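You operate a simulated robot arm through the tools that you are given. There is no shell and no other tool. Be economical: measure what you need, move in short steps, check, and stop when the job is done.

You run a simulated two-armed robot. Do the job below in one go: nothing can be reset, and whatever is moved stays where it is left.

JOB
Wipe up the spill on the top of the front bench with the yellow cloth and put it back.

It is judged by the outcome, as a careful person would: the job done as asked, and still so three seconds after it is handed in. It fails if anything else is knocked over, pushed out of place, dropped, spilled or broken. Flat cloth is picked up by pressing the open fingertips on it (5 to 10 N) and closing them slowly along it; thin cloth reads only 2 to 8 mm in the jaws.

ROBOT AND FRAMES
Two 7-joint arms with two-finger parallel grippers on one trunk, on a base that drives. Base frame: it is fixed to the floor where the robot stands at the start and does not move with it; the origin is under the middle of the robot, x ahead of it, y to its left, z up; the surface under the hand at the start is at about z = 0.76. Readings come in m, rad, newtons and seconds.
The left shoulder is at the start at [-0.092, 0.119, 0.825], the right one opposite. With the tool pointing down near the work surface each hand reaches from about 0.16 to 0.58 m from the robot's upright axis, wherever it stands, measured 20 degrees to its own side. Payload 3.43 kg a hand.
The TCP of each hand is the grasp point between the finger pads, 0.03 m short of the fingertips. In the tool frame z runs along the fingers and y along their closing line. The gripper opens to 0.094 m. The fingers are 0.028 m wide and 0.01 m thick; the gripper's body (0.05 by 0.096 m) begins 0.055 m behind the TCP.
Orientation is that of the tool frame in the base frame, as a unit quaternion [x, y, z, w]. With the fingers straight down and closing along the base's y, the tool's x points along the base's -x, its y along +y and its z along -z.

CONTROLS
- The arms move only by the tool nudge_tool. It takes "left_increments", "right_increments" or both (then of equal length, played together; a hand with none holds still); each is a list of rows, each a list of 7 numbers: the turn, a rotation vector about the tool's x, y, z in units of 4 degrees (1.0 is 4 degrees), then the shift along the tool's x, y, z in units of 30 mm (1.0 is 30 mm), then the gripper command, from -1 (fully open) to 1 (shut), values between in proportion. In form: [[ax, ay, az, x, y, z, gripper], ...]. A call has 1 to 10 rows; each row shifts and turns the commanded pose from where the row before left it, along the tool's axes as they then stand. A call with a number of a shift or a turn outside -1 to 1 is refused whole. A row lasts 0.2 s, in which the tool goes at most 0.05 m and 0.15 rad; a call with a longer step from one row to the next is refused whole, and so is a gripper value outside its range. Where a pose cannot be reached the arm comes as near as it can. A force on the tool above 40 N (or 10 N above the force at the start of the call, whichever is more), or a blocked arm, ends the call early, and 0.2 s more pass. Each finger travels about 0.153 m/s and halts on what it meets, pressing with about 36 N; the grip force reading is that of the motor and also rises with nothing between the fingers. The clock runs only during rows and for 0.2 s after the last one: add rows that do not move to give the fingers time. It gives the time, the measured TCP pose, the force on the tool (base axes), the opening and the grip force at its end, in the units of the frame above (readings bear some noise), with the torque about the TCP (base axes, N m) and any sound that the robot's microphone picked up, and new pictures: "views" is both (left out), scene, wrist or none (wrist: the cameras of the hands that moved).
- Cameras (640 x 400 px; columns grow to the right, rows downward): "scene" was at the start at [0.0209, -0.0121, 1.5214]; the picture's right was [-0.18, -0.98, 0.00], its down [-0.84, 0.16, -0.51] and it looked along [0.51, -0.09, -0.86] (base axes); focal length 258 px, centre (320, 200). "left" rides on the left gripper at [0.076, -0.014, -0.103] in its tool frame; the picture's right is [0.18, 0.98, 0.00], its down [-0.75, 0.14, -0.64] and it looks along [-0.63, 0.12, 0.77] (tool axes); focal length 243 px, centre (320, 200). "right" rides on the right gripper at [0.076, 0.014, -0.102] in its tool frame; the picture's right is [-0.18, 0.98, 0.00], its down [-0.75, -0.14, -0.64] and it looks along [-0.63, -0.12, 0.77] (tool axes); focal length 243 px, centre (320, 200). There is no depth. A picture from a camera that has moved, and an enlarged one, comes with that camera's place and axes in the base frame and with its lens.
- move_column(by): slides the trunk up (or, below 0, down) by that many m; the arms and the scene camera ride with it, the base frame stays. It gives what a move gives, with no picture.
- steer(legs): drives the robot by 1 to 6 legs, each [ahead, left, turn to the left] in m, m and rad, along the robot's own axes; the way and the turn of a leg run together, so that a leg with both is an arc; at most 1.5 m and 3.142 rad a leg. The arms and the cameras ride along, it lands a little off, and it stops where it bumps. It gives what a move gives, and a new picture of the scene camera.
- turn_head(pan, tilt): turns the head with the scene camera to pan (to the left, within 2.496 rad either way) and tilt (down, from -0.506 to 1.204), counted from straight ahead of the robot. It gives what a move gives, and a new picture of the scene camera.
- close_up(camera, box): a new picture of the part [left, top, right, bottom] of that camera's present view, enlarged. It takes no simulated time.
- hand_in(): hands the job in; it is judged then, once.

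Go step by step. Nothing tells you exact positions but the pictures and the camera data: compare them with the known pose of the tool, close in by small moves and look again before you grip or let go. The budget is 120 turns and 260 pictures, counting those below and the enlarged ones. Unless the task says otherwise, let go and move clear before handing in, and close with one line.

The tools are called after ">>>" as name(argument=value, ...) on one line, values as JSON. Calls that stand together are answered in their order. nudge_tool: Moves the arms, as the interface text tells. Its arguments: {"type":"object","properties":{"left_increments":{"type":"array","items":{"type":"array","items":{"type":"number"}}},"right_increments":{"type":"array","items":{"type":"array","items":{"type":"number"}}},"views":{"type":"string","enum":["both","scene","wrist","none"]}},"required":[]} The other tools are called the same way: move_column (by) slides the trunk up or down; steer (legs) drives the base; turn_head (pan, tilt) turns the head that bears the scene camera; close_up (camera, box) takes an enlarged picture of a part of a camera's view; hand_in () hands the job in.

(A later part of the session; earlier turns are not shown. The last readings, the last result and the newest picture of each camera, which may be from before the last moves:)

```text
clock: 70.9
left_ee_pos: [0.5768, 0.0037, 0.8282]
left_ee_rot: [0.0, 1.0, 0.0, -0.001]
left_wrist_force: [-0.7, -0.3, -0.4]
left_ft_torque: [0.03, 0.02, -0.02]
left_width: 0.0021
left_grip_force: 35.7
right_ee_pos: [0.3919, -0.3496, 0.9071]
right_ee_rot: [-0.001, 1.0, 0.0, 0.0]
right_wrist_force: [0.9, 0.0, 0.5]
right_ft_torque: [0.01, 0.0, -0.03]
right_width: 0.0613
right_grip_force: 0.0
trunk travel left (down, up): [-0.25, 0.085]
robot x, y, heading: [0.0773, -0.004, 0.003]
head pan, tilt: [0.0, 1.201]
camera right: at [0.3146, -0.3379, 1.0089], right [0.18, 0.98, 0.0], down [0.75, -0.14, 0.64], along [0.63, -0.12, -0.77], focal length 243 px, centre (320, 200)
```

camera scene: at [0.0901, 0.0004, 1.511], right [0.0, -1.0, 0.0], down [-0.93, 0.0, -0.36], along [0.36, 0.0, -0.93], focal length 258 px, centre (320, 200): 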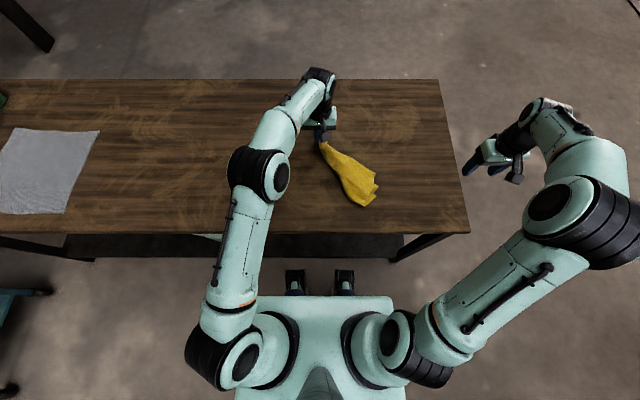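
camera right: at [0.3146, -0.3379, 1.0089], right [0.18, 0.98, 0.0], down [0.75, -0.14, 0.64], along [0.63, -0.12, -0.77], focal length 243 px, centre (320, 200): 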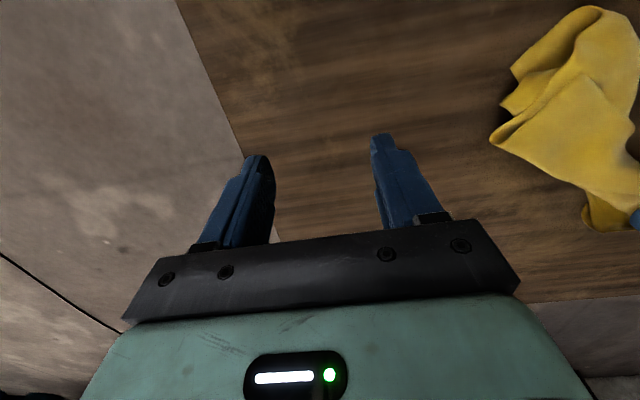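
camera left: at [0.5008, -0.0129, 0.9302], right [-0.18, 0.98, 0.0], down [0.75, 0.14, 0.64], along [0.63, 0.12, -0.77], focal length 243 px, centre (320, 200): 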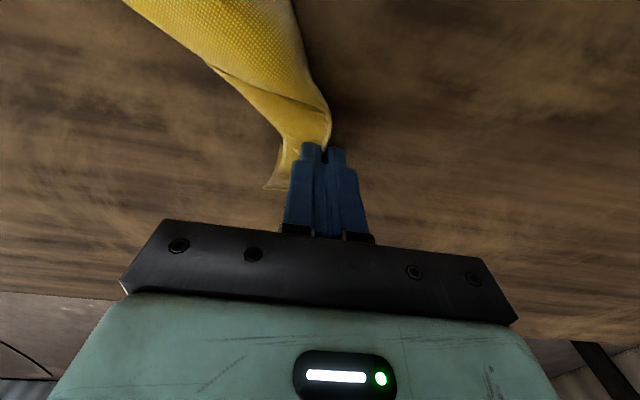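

I see a top flap with its corner at about (0.473, −0.179), likely the far-right corner. I'll bring the right hand over that corner.

>>> nudge_tool(right_increments=[[0, 0, 0, -0.35, 0.976, 0.2, 0.15], [0, 0, 0, -0.35, 0.976, 0.2, 0.15], [0, 0, 0, -0.35, 0.976, 0.2, 0.15], [0, 0, 0, -0.35, 0.976, 0.2, 0.15], [0, 0, 0, -0.35, 0.976, 0.4, 0.15], [0, 0, 0, -0.35, 0.976, 0.4, 0.15], [0, 0, 0, -0.35, 0.976, 0.4, 0.15], [0, 0, 0, 0, 0, 0, 0.15]], left_increments=[[0, 0, 0, 0, 0, 0.3, 1], [0, 0, 0, 0, 0, 0.3, 1], [0, 0, 0, 0, 0, 0.3, 1], [0, 0, 0, 0, 0, 0, 1], [0, 0, 0, 0, 0, 0, 1], [0, 0, 0, 0, 0, 0, 1], [0, 0, 0, 0, 0, 0, 1], [0, 0, 0, 0, 0, 0, 1]])

>>> close_up(camera="scene", box=[300, 130, 396, 220])

```text
clock: 72.7
left_ee_pos: [0.5766, 0.0019, 0.8007]
left_ee_rot: [-0.001, 1.0, 0.0, 0.0]
left_wrist_force: [-0.1, 0.5, 0.7]
left_ft_torque: [0.02, 0.02, 0.05]
left_width: 0.0021
left_grip_force: 35.4
right_ee_pos: [0.4645, -0.1456, 0.8466]
right_ee_rot: [0.001, 1.0, 0.0, 0.0]
right_wrist_force: [-0.3, 0.5, 0.3]
right_ft_torque: [-0.05, 0.03, 0.0]
right_width: 0.0399
right_grip_force: 0.1
trunk travel left (down, up): [-0.25, 0.085]
robot x, y, heading: [0.0769, -0.0, 0.006]
head pan, tilt: [0.0, 1.201]
camera scene: at [0.0893, -0.0001, 1.511], right [0.0, -1.0, 0.0], down [-0.93, 0.0, -0.36], along [0.36, 0.0, -0.93], focal length 258 px, centre (320, 200)
camera right: at [0.3872, -0.1327, 0.9486], right [0.18, 0.98, 0.0], down [0.75, -0.14, 0.64], along [0.63, -0.12, -0.77], focal length 243 px, centre (320, 200)
camera left: at [0.4995, -0.0139, 0.9031], right [-0.19, 0.98, 0.0], down [0.75, 0.14, 0.64], along [0.63, 0.12, -0.77], focal length 243 px, centre (320, 200)
```

scene: 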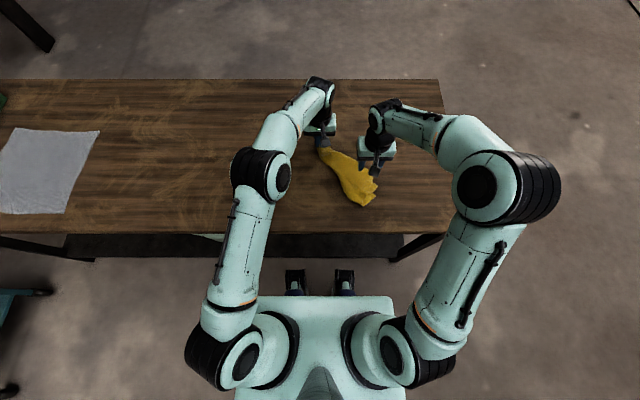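
right: 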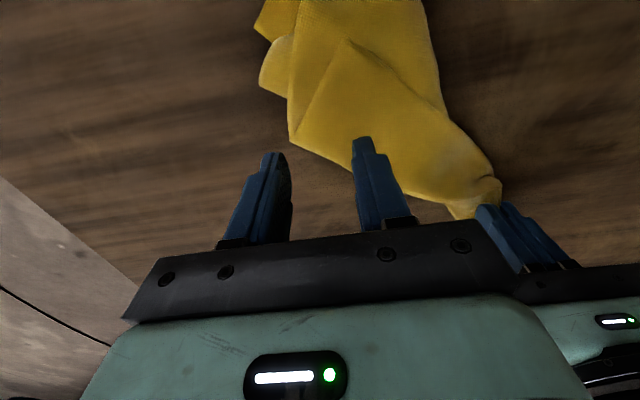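
left: 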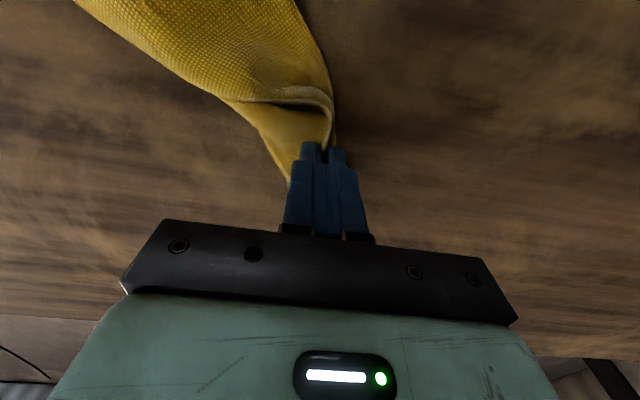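

```text
4.44 times, centred on (348, 175) of scene
camera zoom: at [0.0893, -0.0001, 1.511], right [0.0, -1.0, 0.0], down [-0.93, 0.0, -0.36], along [0.36, 0.0, -0.93], focal length 1145 px, centre (196, 311)
```

zoom: 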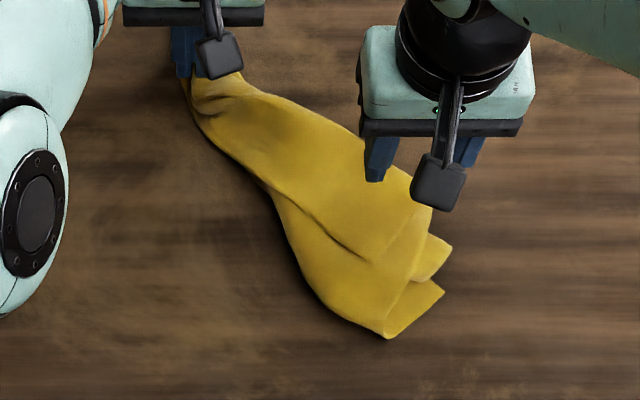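

The right fingers are nearly over the flap corner; I shift 1 cm inward and lower.

>>> nudge_tool(right_increments=[[0, 0, 0, 0.33, 0.27, 0.3, 0.15], [0, 0, 0, 0, 0, 0.6, 0.15], [0, 0, 0, 0, 0, 0.4, 0.15], [0, 0, 0, 0, 0, 0.2, 0.15], [0, 0, 0, 0, 0, 0, 0.15]], views="wrist")

```text
clock: 73.9
left_ee_pos: [0.5762, 0.0023, 0.8019]
left_ee_rot: [-0.001, 1.0, -0.001, 0.0]
left_wrist_force: [0.1, -0.4, 1.1]
left_ft_torque: [0.04, 0.01, 0.03]
left_width: 0.0021
left_grip_force: 36.2
right_ee_pos: [0.4537, -0.139, 0.801]
right_ee_rot: [-0.002, 1.0, -0.001, 0.0]
right_wrist_force: [0.5, -0.5, -0.3]
right_ft_torque: [0.02, 0.01, 0.02]
right_width: 0.0399
right_grip_force: 0.1
trunk travel left (down, up): [-0.25, 0.085]
robot x, y, heading: [0.0815, 0.0011, 0.004]
head pan, tilt: [0.0, 1.201]
camera right: at [0.3774, -0.1251, 0.9037], right [0.18, 0.98, 0.0], down [0.75, -0.14, 0.64], along [0.63, -0.12, -0.77], focal length 243 px, centre (320, 200)
```

right: 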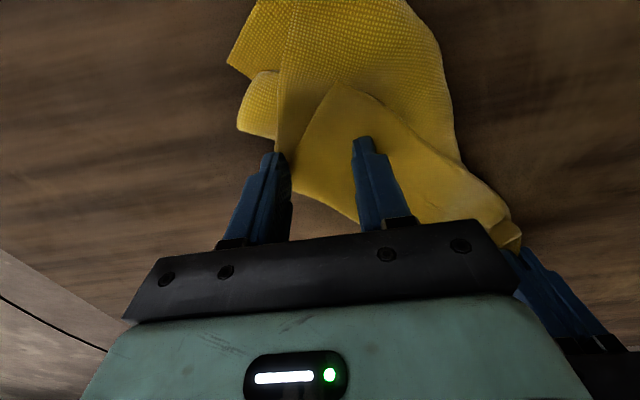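

The outer finger is past the flap's edge; shift left 18 mm and forward 8 mm, then press.

>>> nudge_tool(right_increments=[[0, 0, 0, -0.27, 0.6, 0, 0.15], [0, 0, 0, 0, 0, 0.1, 0.15], [0, 0, 0, 0, 0, 0.08, 0.15], [0, 0, 0, 0, 0, 0.0, 0.15]], views="wrist")

```text
clock: 74.9
left_ee_pos: [0.5758, 0.0014, 0.8017]
left_ee_rot: [0.0, 1.0, 0.001, 0.0]
left_wrist_force: [0.4, -0.6, 0.0]
left_ft_torque: [-0.02, 0.01, -0.02]
left_width: 0.0021
left_grip_force: 36.1
right_ee_pos: [0.4641, -0.1202, 0.7959]
right_ee_rot: [-0.001, 1.0, 0.0, 0.0]
right_wrist_force: [0.1, 0.0, 2.2]
right_ft_torque: [0.04, 0.04, -0.01]
right_width: 0.0399
right_grip_force: 0.0
trunk travel left (down, up): [-0.25, 0.085]
robot x, y, heading: [0.0797, -0.0001, 0.0]
head pan, tilt: [0.0, 1.201]
camera right: at [0.3857, -0.1069, 0.8989], right [0.18, 0.98, 0.0], down [0.75, -0.14, 0.64], along [0.63, -0.12, -0.77], focal length 243 px, centre (320, 200)
```

right: 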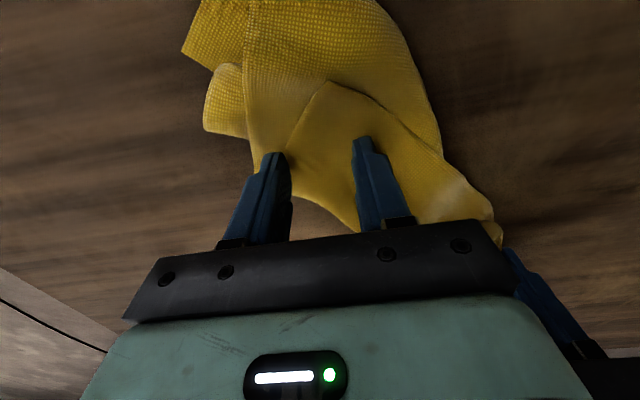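

Both fingers are on the flap now. Press slightly more and close slowly.

>>> nudge_tool(right_increments=[[0, 0, 0, 0, 0, 0.05, 0.15], [0, 0, 0, 0, 0, 0.03, 0.15], [0, 0, 0, 0, 0, 0, 0.25], [0, 0, 0, 0, 0, 0, 0.37], [0, 0, 0, 0, 0, 0, 0.5], [0, 0, 0, 0, 0, 0, 0.63], [0, 0, 0, 0, 0, 0, 0.76], [0, 0, 0, 0, 0, 0, 0.9], [0, 0, 0, 0, 0, 0, 1], [0, 0, 0, 0, 0, 0, 1]], views="wrist")

```text
clock: 77.1
left_ee_pos: [0.5761, 0.0027, 0.8023]
left_ee_rot: [-0.001, 1.0, -0.001, 0.0]
left_wrist_force: [-0.5, -0.6, 0.4]
left_ft_torque: [-0.04, 0.0, 0.01]
left_width: 0.0021
left_grip_force: 36.0
right_ee_pos: [0.4626, -0.1203, 0.7941]
right_ee_rot: [-0.002, 1.0, 0.0, 0.002]
right_wrist_force: [-0.9, 4.3, 16.7]
right_ft_torque: [0.22, 0.1, -0.06]
right_width: 0.0021
right_grip_force: 36.1
trunk travel left (down, up): [-0.25, 0.085]
robot x, y, heading: [0.0756, 0.0005, 0.001]
head pan, tilt: [0.0, 1.201]
camera right: at [0.3853, -0.1063, 0.8969], right [0.18, 0.98, 0.0], down [0.75, -0.14, 0.64], along [0.63, -0.12, -0.77], focal length 243 px, centre (320, 200)
```

right: 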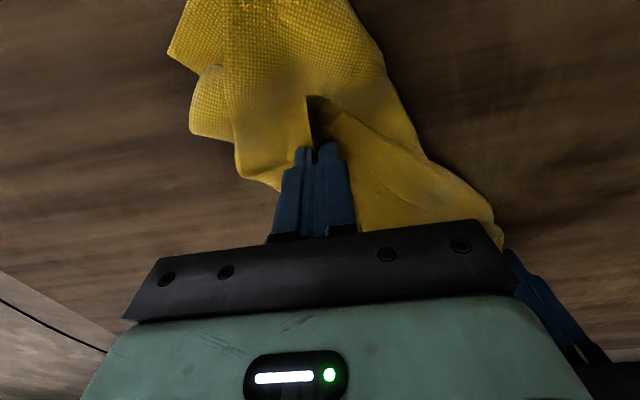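

The right hand has hold (2.1 mm). I lift it and pull toward the far-right home to see what it brings.

>>> nudge_tool(right_increments=[[0, 0, 0, 0, 0, -0.7, 1], [0, 0, 0, 0, 0, -0.9, 1], [0, 0, 0, 0, 0, -0.9, 1], [0, 0, 0, -0.5, -0.6, -0.7, 1], [0, 0, 0, -0.5, -0.6, -0.7, 1], [0, 0, 0, -0.5, -0.6, 0, 1], [0, 0, 0, 0, 0, 0, 1]], left_increments=[[0, 0, 0, 0, 0, 0, 1], [0, 0, 0, 0, 0, -0.9, 1], [0, 0, 0, 0, 0, -0.9, 1], [0, 0, 0, 0, 0, -0.9, 1], [0, 0, 0, 0, 0, -0.9, 1], [0, 0, 0, 0, 0, 0, 1], [0, 0, 0, 0, 0, 0, 1]])

>>> close_up(camera="scene", box=[290, 100, 410, 220])

```text
clock: 78.7
left_ee_pos: [0.5763, 0.0026, 0.9088]
left_ee_rot: [0.0, 1.0, 0.0, 0.0]
left_wrist_force: [-0.2, -0.3, 0.7]
left_ft_torque: [0.02, 0.01, -0.01]
left_width: 0.0022
left_grip_force: 36.1
right_ee_pos: [0.5082, -0.1738, 0.9113]
right_ee_rot: [-0.001, 1.0, 0.0, 0.0]
right_wrist_force: [0.0, 0.2, 0.0]
right_ft_torque: [0.03, -0.04, 0.01]
right_width: 0.0017
right_grip_force: 36.5
trunk travel left (down, up): [-0.25, 0.085]
robot x, y, heading: [0.0808, -0.0012, 0.003]
head pan, tilt: [0.0, 1.201]
camera scene: at [0.0893, 0.0005, 1.5109], right [0.0, -1.0, 0.0], down [-0.93, 0.0, -0.36], along [0.36, 0.0, -0.93], focal length 258 px, centre (320, 200)
camera right: at [0.4303, -0.1608, 1.0138], right [0.18, 0.98, 0.0], down [0.75, -0.14, 0.64], along [0.63, -0.12, -0.77], focal length 243 px, centre (320, 200)
camera left: at [0.4992, -0.0133, 1.011], right [-0.19, 0.98, 0.0], down [0.75, 0.14, 0.64], along [0.63, 0.12, -0.77], focal length 243 px, centre (320, 200)
```

scene: 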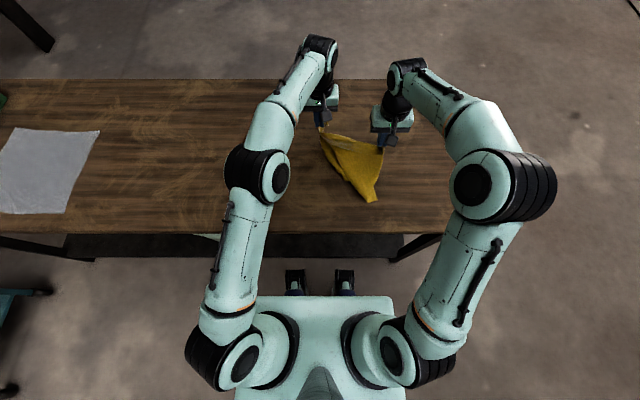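
right: 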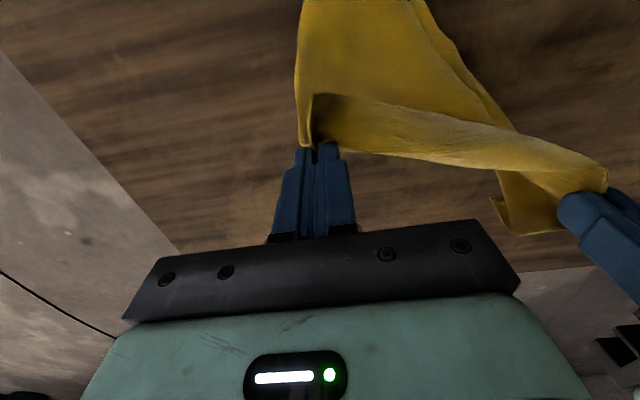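
left: 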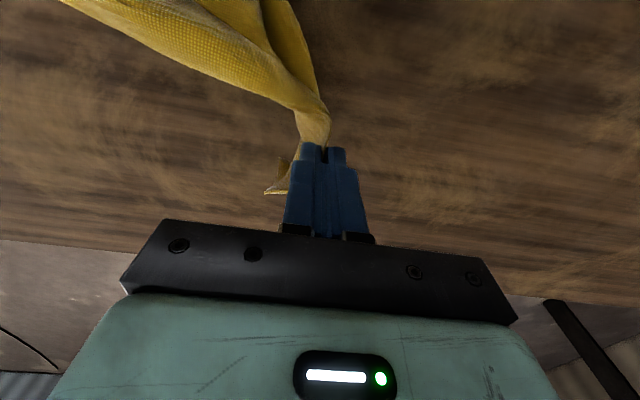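

```text
3.33 times, centred on (350, 160) of scene
camera zoom: at [0.0893, 0.0005, 1.5109], right [0.0, -1.0, 0.0], down [-0.93, 0.0, -0.36], along [0.36, 0.0, -0.93], focal length 859 px, centre (220, 333)
```

zoom: 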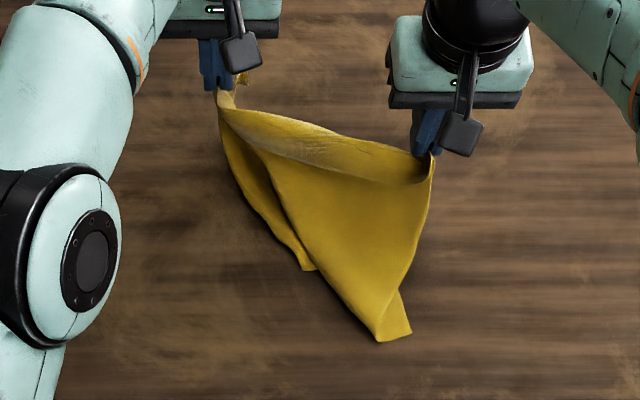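

Excellent: the cloth opens between the two hands. I line the hands up, pull it taut and lift it so the rest hangs free.

>>> nudge_tool(right_increments=[[0, 0, 0, 0.47, -0.15, -0.57, 1], [0, 0, 0, 0.47, -0.15, -0.57, 1], [0, 0, 0, 0.47, -0.15, -0.57, 1], [0, 0, 0, 0.47, -0.15, -0.57, 1], [0, 0, 0, 0.47, -0.15, -0.57, 1], [0, 0, 0, 0.47, -0.15, -0.57, 1], [0, 0, 0, 0.47, -0.15, -0.57, 1], [0, 0, 0, 0, 0, 0, 1]], left_increments=[[0, 0, 0, 0.79, 0, -0.57, 1], [0, 0, 0, 0.79, 0, -0.57, 1], [0, 0, 0, 0.79, 0, -0.57, 1], [0, 0, 0, 0.79, 0, -0.57, 1], [0, 0, 0, 0.79, 0, -0.57, 1], [0, 0, 0, 0.79, 0, -0.57, 1], [0, 0, 0, 0.79, 0, -0.57, 1], [0, 0, 0, 0, 0, 0, 1]])

>>> close_up(camera="scene", box=[290, 100, 410, 220])

```text
clock: 80.5
left_ee_pos: [0.41, 0.0005, 1.0271]
left_ee_rot: [0.0, 1.0, 0.0, 0.0]
left_wrist_force: [0.3, -5.3, -0.1]
left_ft_torque: [-0.2, -0.03, 0.18]
left_width: 0.0025
left_grip_force: 35.7
right_ee_pos: [0.409, -0.2077, 1.0301]
right_ee_rot: [-0.002, 1.0, 0.0, 0.0]
right_wrist_force: [-0.1, 6.9, -0.8]
right_ft_torque: [0.24, -0.01, -0.03]
right_width: 0.0018
right_grip_force: 36.1
trunk travel left (down, up): [-0.25, 0.085]
robot x, y, heading: [0.0772, -0.0007, 0.001]
head pan, tilt: [0.0, 1.201]
camera scene: at [0.0905, 0.0002, 1.511], right [0.0, -1.0, 0.0], down [-0.93, 0.0, -0.36], along [0.36, 0.0, -0.93], focal length 258 px, centre (320, 200)
camera right: at [0.3326, -0.193, 1.1331], right [0.18, 0.98, 0.0], down [0.75, -0.14, 0.64], along [0.63, -0.12, -0.77], focal length 243 px, centre (320, 200)
camera left: at [0.3343, -0.0146, 1.13], right [-0.18, 0.98, 0.0], down [0.75, 0.14, 0.64], along [0.63, 0.12, -0.77], focal length 243 px, centre (320, 200)
```

scene: 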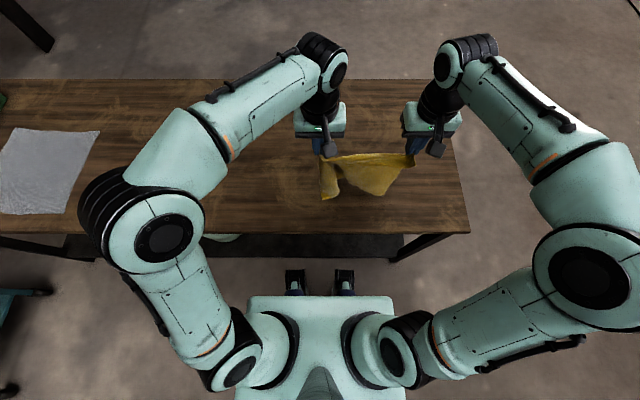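
right: 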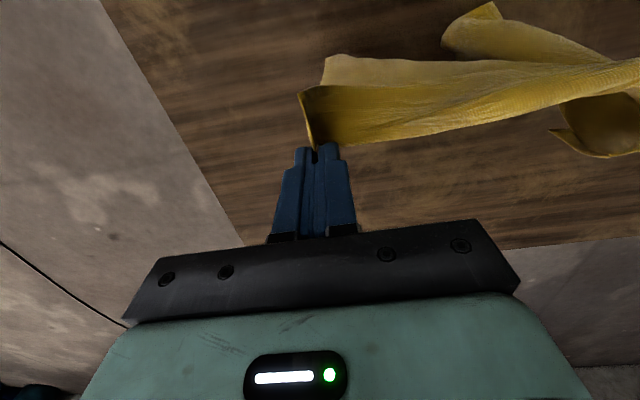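
left: 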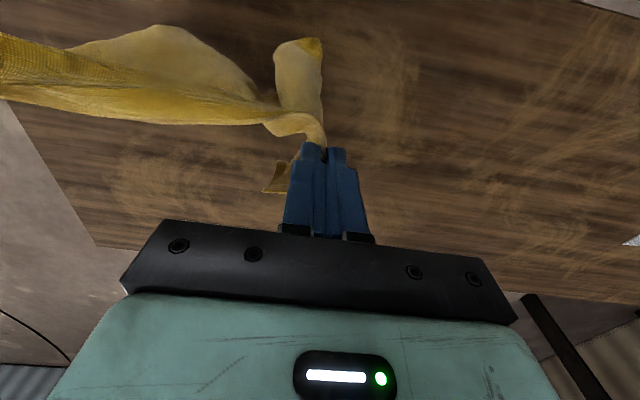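

```text
3.33 times, centred on (350, 160) of scene
camera zoom: at [0.0905, 0.0002, 1.511], right [0.0, -1.0, 0.0], down [-0.93, 0.0, -0.36], along [0.36, 0.0, -0.93], focal length 859 px, centre (220, 333)
```

zoom: 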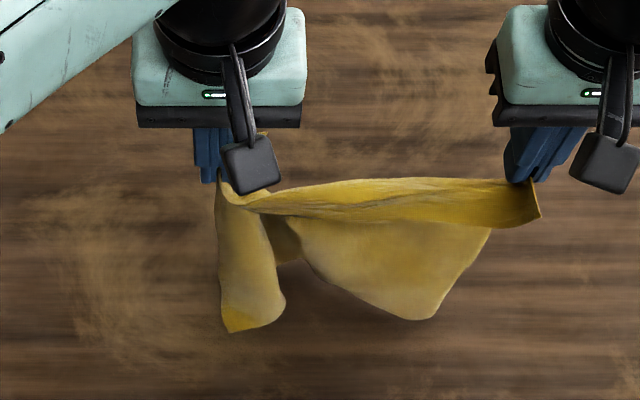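

Held taut at 0.21 m separation; the cloth hangs like a curtain. I move it back slightly, then lay it down near-edge first, moving forward as I lower.

>>> nudge_tool(right_increments=[[0, 0, 0, 0.6, 0, 0, 1], [0, 0, 0, 0.6, 0, 0, 1], [0, 0, 0, 0, 0, 0, 1], [0, 0, 0, -0.87, 0, 0.83, 1], [0, 0, 0, -1, 0, 0.83, 1], [0, 0, 0, -1, 0, 0.83, 1], [0, 0, 0, -1, 0, 0.83, 1], [0, 0, 0, -0.83, 0, 0.83, 1], [0, 0, 0, -0.67, 0, 0.83, 1]], left_increments=[[0, 0, 0, 0.6, 0, 0, 1], [0, 0, 0, 0.6, 0, 0, 1], [0, 0, 0, 0, 0, 0, 1], [0, 0, 0, -0.87, 0, 0.83, 1], [0, 0, 0, -1, 0, 0.83, 1], [0, 0, 0, -1, 0, 0.83, 1], [0, 0, 0, -1, 0, 0.83, 1], [0, 0, 0, -0.83, 0, 0.83, 1], [0, 0, 0, -0.67, 0, 0.83, 1]])

>>> close_up(camera="scene", box=[290, 100, 410, 220])

```text
clock: 82.5
left_ee_pos: [0.5372, 0.0017, 0.8783]
left_ee_rot: [0.0, 1.0, 0.0, -0.001]
left_wrist_force: [0.9, -6.4, -0.7]
left_ft_torque: [-0.21, 0.02, 0.18]
left_width: 0.0025
left_grip_force: 36.5
right_ee_pos: [0.5346, -0.2037, 0.8797]
right_ee_rot: [-0.002, 1.0, 0.0, -0.001]
right_wrist_force: [-0.4, 6.3, 0.8]
right_ft_torque: [0.22, 0.0, -0.07]
right_width: 0.0018
right_grip_force: 35.8
trunk travel left (down, up): [-0.25, 0.085]
robot x, y, heading: [0.0812, -0.0007, 0.002]
head pan, tilt: [0.0, 1.201]
camera scene: at [0.091, 0.0002, 1.511], right [0.0, -1.0, 0.0], down [-0.93, 0.0, -0.36], along [0.36, 0.0, -0.93], focal length 258 px, centre (320, 200)
camera right: at [0.4584, -0.1916, 0.9831], right [0.18, 0.98, 0.0], down [0.75, -0.14, 0.64], along [0.63, -0.12, -0.77], focal length 243 px, centre (320, 200)
camera left: at [0.4609, -0.0136, 0.9804], right [-0.18, 0.98, 0.0], down [0.75, 0.14, 0.64], along [0.63, 0.12, -0.77], focal length 243 px, centre (320, 200)
```

scene: 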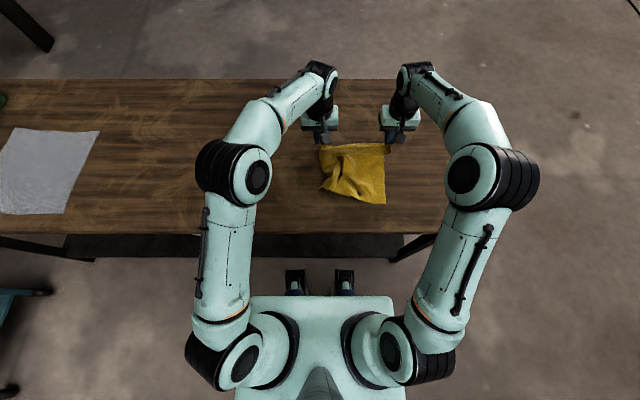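
right: 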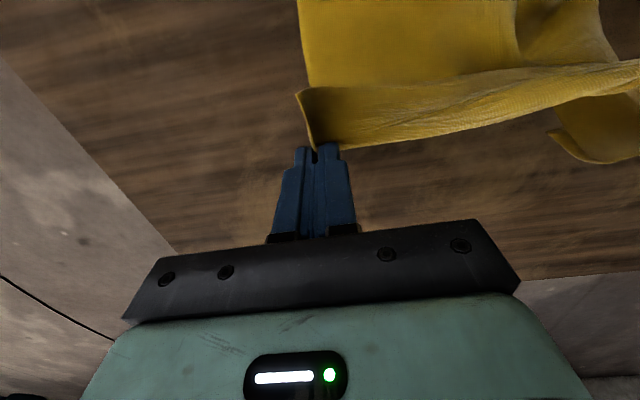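
left: 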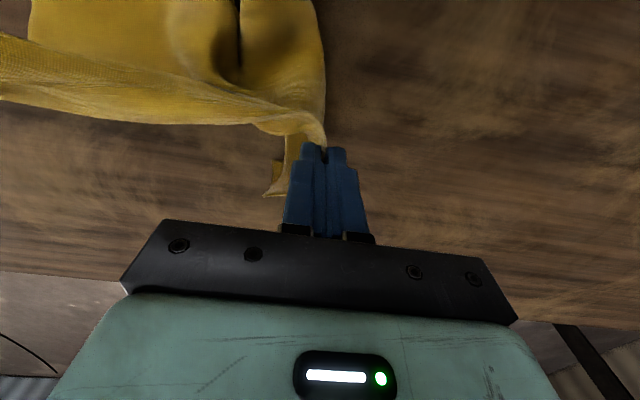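

```text
3.33 times, centred on (350, 160) of scene
camera zoom: at [0.091, 0.0002, 1.511], right [0.0, -1.0, 0.0], down [-0.93, 0.0, -0.36], along [0.36, 0.0, -0.93], focal length 859 px, centre (220, 333)
```

zoom: 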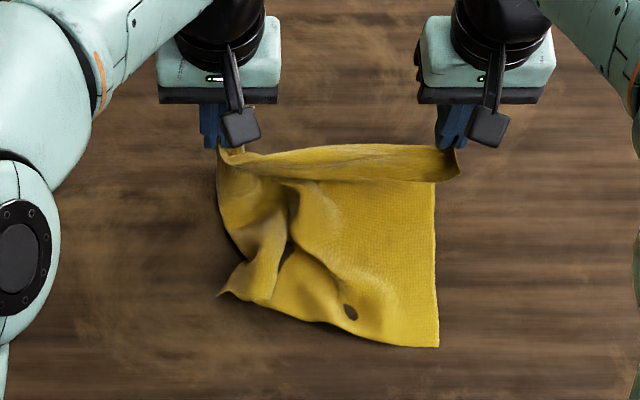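

Laying well. I lower the rest to the table, drag slightly, and release both hands gently.

>>> nudge_tool(right_increments=[[0, 0, 0, -0.2, -0.1, 0.83, 1], [0, 0, 0, -0.2, -0.2, 0.83, 1], [0, 0, 0, 0, -0.2, 0.83, 1], [0, 0, 0, 0, -0.2, 0.15, 1], [0, 0, 0, 0, 0, 0, 1]], left_increments=[[0, 0, 0, -0.2, -0.1, 0.83, 1], [0, 0, 0, -0.2, -0.2, 0.83, 1], [0, 0, 0, 0, -0.2, 0.83, 1], [0, 0, 0, 0, -0.2, 0.15, 1], [0, 0, 0, 0, 0, 0, 1]], views="none")

>>> nudge_tool(right_increments=[[0, 0, 0, 0, 0, 0, 0.8], [0, 0, 0, 0, 0, 0, 0.5], [0, 0, 0, 0, 0, 0, 0.2], [0, 0, 0, 0, 0, -0.3, 0.15], [0, 0, 0, 0, 0, -0.8, 0.15], [0, 0, 0, 0, -0.5, -0.8, 0.15], [0, 0, 0, 0, -1, -0.8, 0.15], [0, 0, 0, 0, -1, 0, 0.15], [0, 0, 0, 0, -1, 0, 0.15], [0, 0, 0, 0, -1, 0, 0.15]], left_increments=[[0, 0, 0, 0, 0, 0, 0.8], [0, 0, 0, 0, 0, 0, 0.5], [0, 0, 0, 0, 0, 0, 0.2], [0, 0, 0, 0, 0, -0.3, 0.15], [0, 0, 0, 0, 0, -0.8, 0.15], [0, 0, 0, 0, 0.5, -0.8, 0.15], [0, 0, 0, 0, 1, -0.8, 0.15], [0, 0, 0, 0, 1, 0, 0.15], [0, 0, 0, 0, 1, 0, 0.15], [0, 0, 0, 0, 1, 0, 0.15]])

>>> close_up(camera="scene", box=[290, 100, 410, 220])

```text
clock: 83.7
left_ee_pos: [0.5482, -0.0194, 0.7993]
left_ee_rot: [-0.001, 1.0, 0.0, 0.001]
left_wrist_force: [0.0, -6.3, 3.6]
left_ft_torque: [-0.19, -0.03, 0.17]
left_width: 0.0021
left_grip_force: 36.4
right_ee_pos: [0.5457, -0.2261, 0.8025]
right_ee_rot: [-0.002, 1.0, 0.0, 0.0]
right_wrist_force: [-0.4, 7.5, 0.2]
right_ft_torque: [0.3, 0.02, -0.08]
right_width: 0.0021
right_grip_force: 35.9
trunk travel left (down, up): [-0.25, 0.085]
robot x, y, heading: [0.0812, 0.0035, 0.008]
head pan, tilt: [0.0, 1.201]
```

```text
clock: 85.9
left_ee_pos: [0.5466, 0.1167, 0.8809]
left_ee_rot: [0.0, 1.0, 0.0, 0.001]
left_wrist_force: [0.1, 0.1, -1.1]
left_ft_torque: [-0.03, 0.04, 0.05]
left_width: 0.0399
left_grip_force: 0.0
right_ee_pos: [0.5473, -0.3633, 0.8835]
right_ee_rot: [0.0, 1.0, 0.0, -0.001]
right_wrist_force: [-0.6, 0.5, 0.5]
right_ft_torque: [-0.03, 0.0, 0.0]
right_width: 0.04
right_grip_force: 0.1
trunk travel left (down, up): [-0.25, 0.085]
robot x, y, heading: [0.0791, -0.0004, 0.001]
head pan, tilt: [0.0, 1.201]
camera scene: at [0.0897, 0.0002, 1.511], right [0.0, -1.0, 0.0], down [-0.93, 0.0, -0.36], along [0.36, 0.0, -0.93], focal length 258 px, centre (320, 200)
camera right: at [0.4696, -0.3496, 0.9857], right [0.18, 0.98, 0.0], down [0.75, -0.14, 0.64], along [0.63, -0.12, -0.77], focal length 243 px, centre (320, 200)
camera left: at [0.4713, 0.1006, 0.9831], right [-0.18, 0.98, 0.0], down [0.75, 0.14, 0.64], along [0.63, 0.12, -0.77], focal length 243 px, centre (320, 200)
```

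scene: 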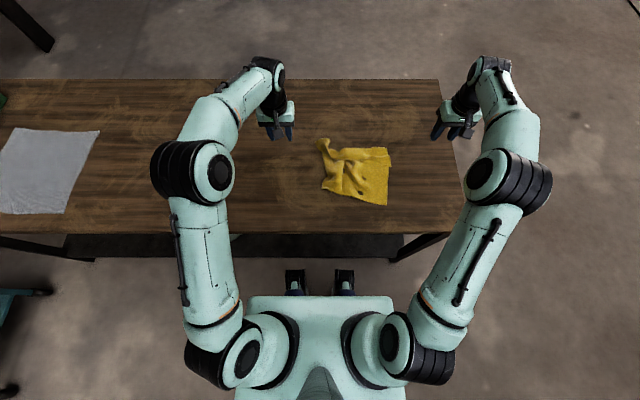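
right: 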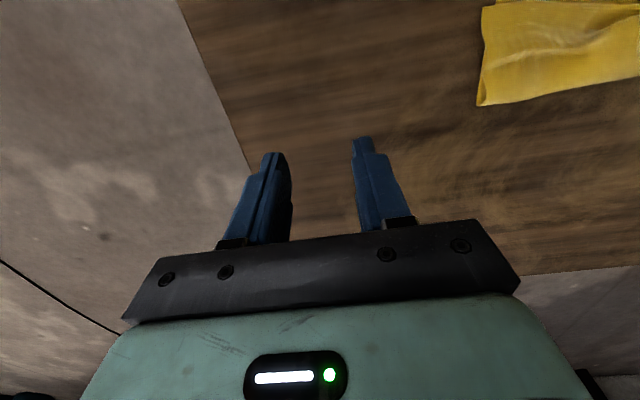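
left: 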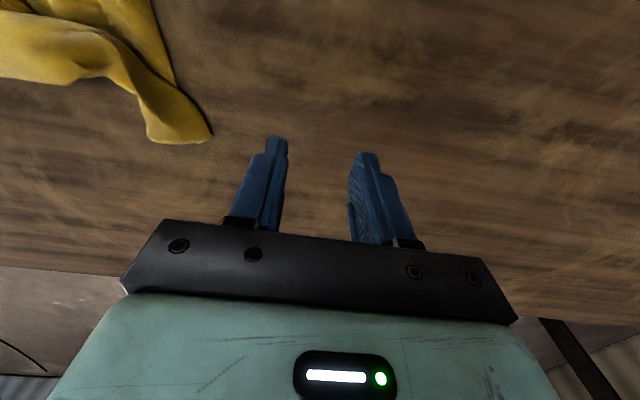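

```text
3.33 times, centred on (350, 160) of scene
camera zoom: at [0.0897, 0.0002, 1.511], right [0.0, -1.0, 0.0], down [-0.93, 0.0, -0.36], along [0.36, 0.0, -0.93], focal length 859 px, centre (220, 333)
```

zoom: 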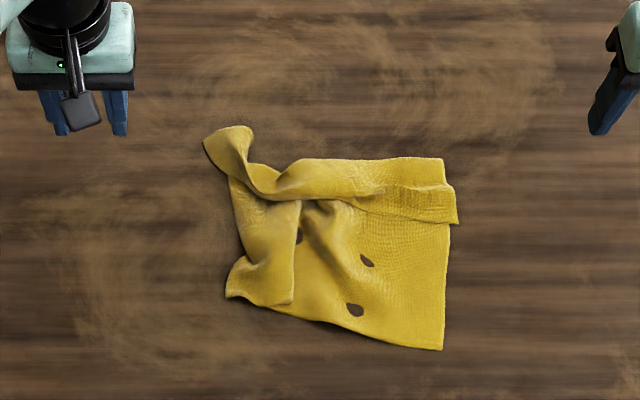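

The cloth is nearly spread, centred at about (0.48, −0.12), with two corners folded over: near-left flap at (0.43, −0.04) and far-right flap at (0.52, −0.20). I'll unfold both, one per hand.

>>> nudge_tool(left_increments=[[0, 0, 0, 0.65, -0.86, 0, 0.15], [0, 0, 0, 0.65, -0.86, 0.2, 0.15], [0, 0, 0, 0.65, -0.86, 0.4, 0.15], [0, 0, 0, 0.65, -0.86, 0.5, 0.15], [0, 0, 0, 0.65, -0.86, 0.55, 0.15], [0, 0, 0, 0.65, -0.86, 0.55, 0.15], [0, 0, 0, 0, 0, 0, 0.15]], right_increments=[[0, 0, 0, 0.16, 0.905, 0, 0.15], [0, 0, 0, 0.16, 0.905, 0.2, 0.15], [0, 0, 0, 0.16, 0.905, 0.4, 0.15], [0, 0, 0, 0.16, 0.905, 0.5, 0.15], [0, 0, 0, 0.16, 0.905, 0.58, 0.15], [0, 0, 0, 0.16, 0.905, 0.58, 0.15], [0, 0, 0, 0, 0, 0, 0.15]], views="wrist")

```text
clock: 87.5
left_ee_pos: [0.4297, -0.0392, 0.8138]
left_ee_rot: [-0.001, 1.0, 0.0, 0.0]
left_wrist_force: [0.8, -0.3, -0.7]
left_ft_torque: [-0.06, -0.01, 0.02]
left_width: 0.04
left_grip_force: 0.0
right_ee_pos: [0.519, -0.1991, 0.8146]
right_ee_rot: [0.0, 1.0, 0.0, 0.0]
right_wrist_force: [0.0, -0.2, -0.8]
right_ft_torque: [0.02, -0.01, 0.0]
right_width: 0.0401
right_grip_force: 0.1
trunk travel left (down, up): [-0.25, 0.085]
robot x, y, heading: [0.0756, -0.0021, 0.005]
head pan, tilt: [0.0, 1.201]
camera right: at [0.441, -0.1856, 0.9172], right [0.18, 0.98, 0.0], down [0.75, -0.14, 0.64], along [0.63, -0.12, -0.77], focal length 243 px, centre (320, 200)
camera left: at [0.3536, -0.0544, 0.9162], right [-0.19, 0.98, 0.0], down [0.75, 0.14, 0.64], along [0.63, 0.12, -0.77], focal length 243 px, centre (320, 200)
```

right: 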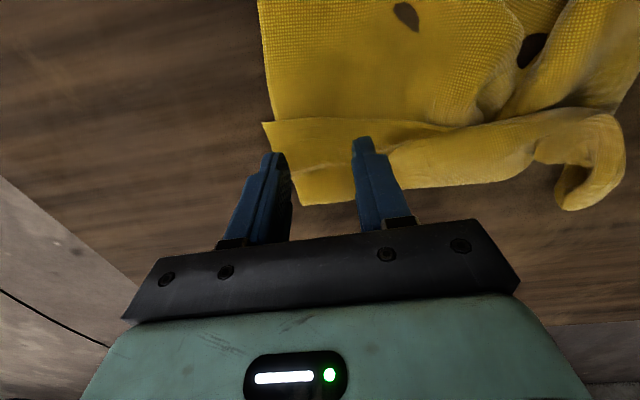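
left: 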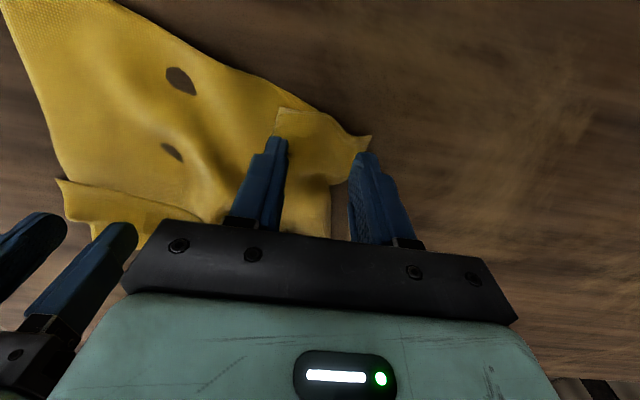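

Right hand is well placed over its flap; the left needs a 1 cm shift right with a narrower opening. Then lower both.

>>> nudge_tool(left_increments=[[0, 0, 0, 0.15, -0.36, 0, 0.45], [0, 0, 0, 0, 0, 0.25, 0.45], [0, 0, 0, 0, 0, 0.2, 0.45], [0, 0, 0, 0, 0, 0.1, 0.45], [0, 0, 0, 0, 0, 0, 0.45]], right_increments=[[0, 0, 0, 0, 0, 0, 0.15], [0, 0, 0, 0, 0, 0.25, 0.15], [0, 0, 0, 0, 0, 0.2, 0.15], [0, 0, 0, 0, 0, 0.1, 0.15], [0, 0, 0, 0, 0, 0, 0.15]], views="wrist")

```text
clock: 88.7
left_ee_pos: [0.4271, -0.0493, 0.799]
left_ee_rot: [0.0, 1.0, 0.0, 0.0]
left_wrist_force: [0.3, 0.8, 0.2]
left_ft_torque: [-0.01, -0.02, 0.01]
left_width: 0.0262
left_grip_force: 0.0
right_ee_pos: [0.5185, -0.1993, 0.7993]
right_ee_rot: [0.0, 1.0, 0.0, 0.0]
right_wrist_force: [0.4, 0.2, -0.8]
right_ft_torque: [0.02, -0.01, -0.02]
right_width: 0.0398
right_grip_force: 0.0
trunk travel left (down, up): [-0.25, 0.085]
robot x, y, heading: [0.0795, -0.0015, 0.001]
head pan, tilt: [0.0, 1.201]
camera right: at [0.4407, -0.1857, 0.901], right [0.18, 0.98, 0.0], down [0.75, -0.14, 0.64], along [0.63, -0.12, -0.77], focal length 243 px, centre (320, 200)
camera left: at [0.3497, -0.0655, 0.8999], right [-0.19, 0.98, 0.0], down [0.75, 0.14, 0.64], along [0.63, 0.12, -0.77], focal length 243 px, centre (320, 200)
```

right: 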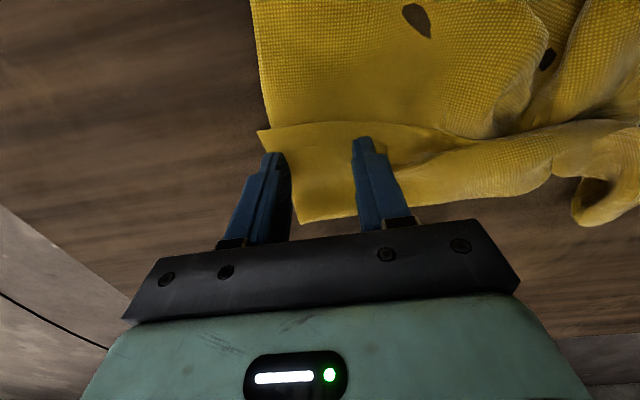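
left: 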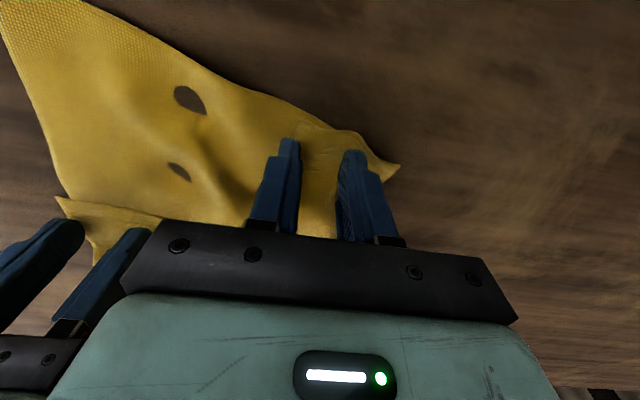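

Good alignment on both. Continue down in small steps to contact.

>>> nudge_tool(left_increments=[[0, 0, 0, 0, 0, 0.1, 0.45], [0, 0, 0, 0, 0, 0.05, 0.45], [0, 0, 0, 0, 0, 0, 0.45]], right_increments=[[0, 0, 0, 0, 0, 0.1, 0.15], [0, 0, 0, 0, 0, 0.05, 0.15], [0, 0, 0, 0, 0, 0, 0.15]], views="none")

```text
clock: 89.5
left_ee_pos: [0.4264, -0.0507, 0.7939]
left_ee_rot: [-0.001, 1.0, 0.001, 0.0]
left_wrist_force: [-0.3, 0.6, 2.2]
left_ft_torque: [0.02, 0.0, -0.03]
left_width: 0.0257
left_grip_force: 0.1
right_ee_pos: [0.5178, -0.1986, 0.7949]
right_ee_rot: [-0.001, 1.0, 0.001, 0.0]
right_wrist_force: [0.2, -0.1, -0.1]
right_ft_torque: [0.01, 0.0, -0.01]
right_width: 0.0399
right_grip_force: 0.0
trunk travel left (down, up): [-0.25, 0.085]
robot x, y, heading: [0.0794, 0.0006, 0.008]
head pan, tilt: [0.0, 1.201]
```

>>> nudge_tool(left_increments=[[0, 0, 0, 0, 0, 0.05, 0.45], [0, 0, 0, 0, 0, 0, 0.45]], right_increments=[[0, 0, 0, 0, 0, 0.07, 0.15], [0, 0, 0, 0, 0, 0, 0.15]], views="none")

```text
clock: 90.1
left_ee_pos: [0.4253, -0.0502, 0.7927]
left_ee_rot: [-0.001, 1.0, -0.001, 0.001]
left_wrist_force: [-0.3, 1.6, 12.8]
left_ft_torque: [0.04, 0.03, -0.02]
left_width: 0.026
left_grip_force: 0.0
right_ee_pos: [0.5171, -0.1987, 0.7926]
right_ee_rot: [-0.001, 1.0, 0.0, 0.001]
right_wrist_force: [1.4, -0.4, 2.8]
right_ft_torque: [-0.01, -0.03, 0.02]
right_width: 0.0399
right_grip_force: 0.2
trunk travel left (down, up): [-0.25, 0.085]
robot x, y, heading: [0.0803, -0.0025, 0.002]
head pan, tilt: [0.0, 1.201]
```

Contact on both. Close slowly.

>>> nudge_tool(left_increments=[[0, 0, 0, 0, 0, -0.015, 0.45], [0, 0, 0, 0, 0, 0, 0.5], [0, 0, 0, 0, 0, 0, 0.57], [0, 0, 0, 0, 0, 0, 0.64], [0, 0, 0, 0, 0, 0, 0.71], [0, 0, 0, 0, 0, 0, 0.78], [0, 0, 0, 0, 0, 0, 0.85], [0, 0, 0, 0, 0, 0, 0.92], [0, 0, 0, 0, 0, 0, 1], [0, 0, 0, 0, 0, 0, 1]], right_increments=[[0, 0, 0, 0, 0, 0.035, 0.15], [0, 0, 0, 0, 0, 0, 0.25], [0, 0, 0, 0, 0, 0, 0.36], [0, 0, 0, 0, 0, 0, 0.47], [0, 0, 0, 0, 0, 0, 0.58], [0, 0, 0, 0, 0, 0, 0.69], [0, 0, 0, 0, 0, 0, 0.8], [0, 0, 0, 0, 0, 0, 0.9], [0, 0, 0, 0, 0, 0, 1], [0, 0, 0, 0, 0, 0, 1]], views="wrist")

```text
clock: 92.3
left_ee_pos: [0.4248, -0.0485, 0.7938]
left_ee_rot: [0.0, 1.0, -0.002, 0.001]
left_wrist_force: [0.7, 0.1, 13.2]
left_ft_torque: [0.0, 0.02, 0.01]
left_width: 0.0001
left_grip_force: 32.8
right_ee_pos: [0.5166, -0.1983, 0.7915]
right_ee_rot: [-0.001, 1.0, 0.0, 0.003]
right_wrist_force: [2.0, 1.3, 22.1]
right_ft_torque: [-0.02, 0.01, 0.03]
right_width: 0.0028
right_grip_force: 36.4
trunk travel left (down, up): [-0.25, 0.085]
robot x, y, heading: [0.0785, -0.0021, 0.009]
head pan, tilt: [0.0, 1.201]
camera right: at [0.44, -0.1847, 0.8945], right [0.18, 0.98, 0.0], down [0.75, -0.14, 0.64], along [0.63, -0.12, -0.76], focal length 243 px, centre (320, 200)
camera left: at [0.3486, -0.0648, 0.8953], right [-0.19, 0.98, 0.0], down [0.75, 0.14, 0.64], along [0.63, 0.12, -0.77], focal length 243 px, centre (320, 200)
```

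right: 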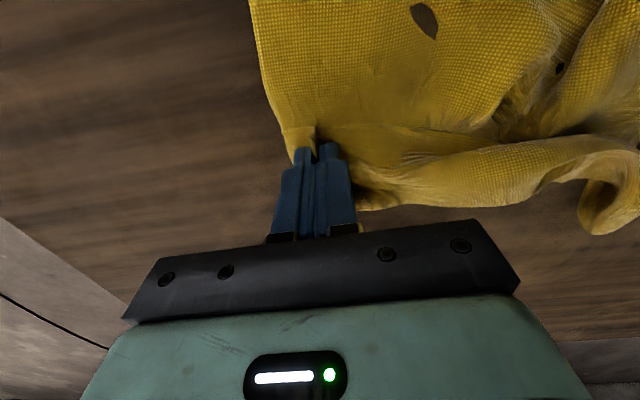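
left: 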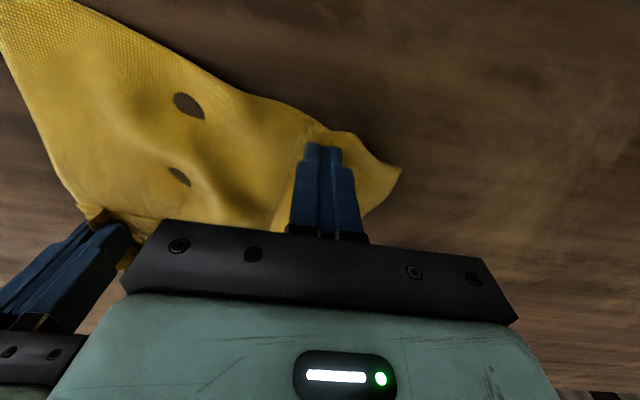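

The right holds its flap; the left missed. I pull the right flap up and forward to the far-right home, and lift the left hand open.

>>> nudge_tool(left_increments=[[0, 0, 0, 0, 0, -0.1, 0.8], [0, 0, 0, 0, 0, -0.8, 0.45], [0, 0, 0, 0, 0, -0.8, 0.45], [0, 0, 0, 0, 0.6, -0.8, 0.45], [0, 0, 0, 0, 0.9, 0, 0.45], [0, 0, 0, 0, 0.9, 0, 0.45], [0, 0, 0, 0, 0.9, 0, 0.45], [0, 0, 0, 0, 0, 0, 0.45]], right_increments=[[0, 0, 0, 0, 0, -0.6, 1], [0, 0, 0, 0, 0, -0.9, 1], [0, 0, 0, -0.4, 0, 0, 1], [0, 0, 0, -0.6, -0.2, 0, 1], [0, 0, 0, -0.6, -0.2, 0.3, 1], [0, 0, 0, -0.6, -0.2, 0.5, 1], [0, 0, 0, -0.2, -0.1, 0.3, 1], [0, 0, 0, 0, 0, 0, 1]], views="scene")

>>> close_up(camera="scene", box=[290, 100, 410, 220])

```text
clock: 94.1
left_ee_pos: [0.4246, 0.0495, 0.867]
left_ee_rot: [0.0, 1.0, 0.0, 0.0]
left_wrist_force: [0.7, -0.7, -0.2]
left_ft_torque: [-0.02, 0.0, -0.04]
left_width: 0.0258
left_grip_force: 0.1
right_ee_pos: [0.5909, -0.2198, 0.8031]
right_ee_rot: [-0.001, 1.0, 0.0, 0.0]
right_wrist_force: [0.1, -0.3, -0.3]
right_ft_torque: [0.01, -0.03, 0.0]
right_width: 0.0025
right_grip_force: 35.7
trunk travel left (down, up): [-0.25, 0.085]
robot x, y, heading: [0.081, -0.0008, -0.0]
head pan, tilt: [0.0, 1.201]
camera scene: at [0.0897, 0.0, 1.511], right [0.0, -1.0, 0.0], down [-0.93, 0.0, -0.36], along [0.36, 0.0, -0.93], focal length 258 px, centre (320, 200)
```

scene: 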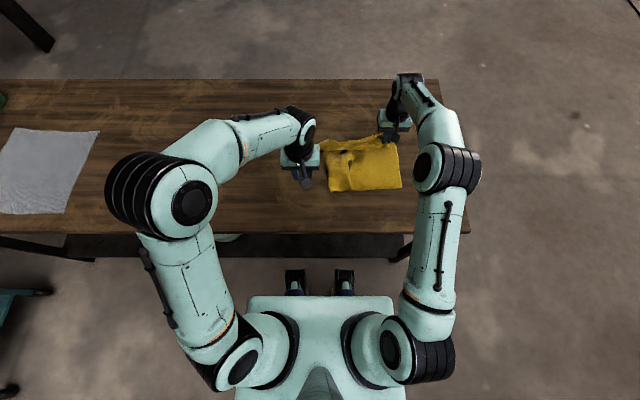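

```text
3.33 times, centred on (350, 160) of scene
camera zoom: at [0.0897, 0.0, 1.511], right [0.0, -1.0, 0.0], down [-0.93, 0.0, -0.36], along [0.36, 0.0, -0.93], focal length 859 px, centre (220, 333)
```

zoom: 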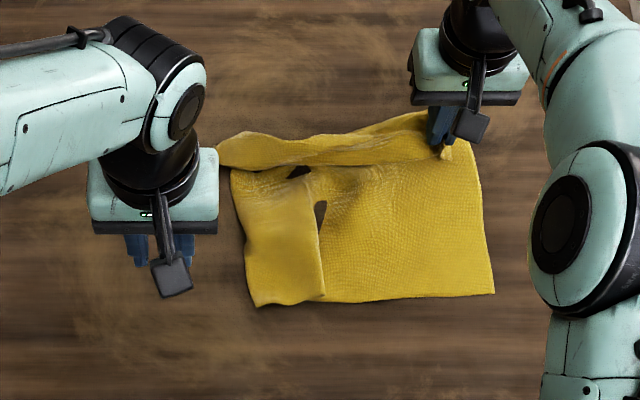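

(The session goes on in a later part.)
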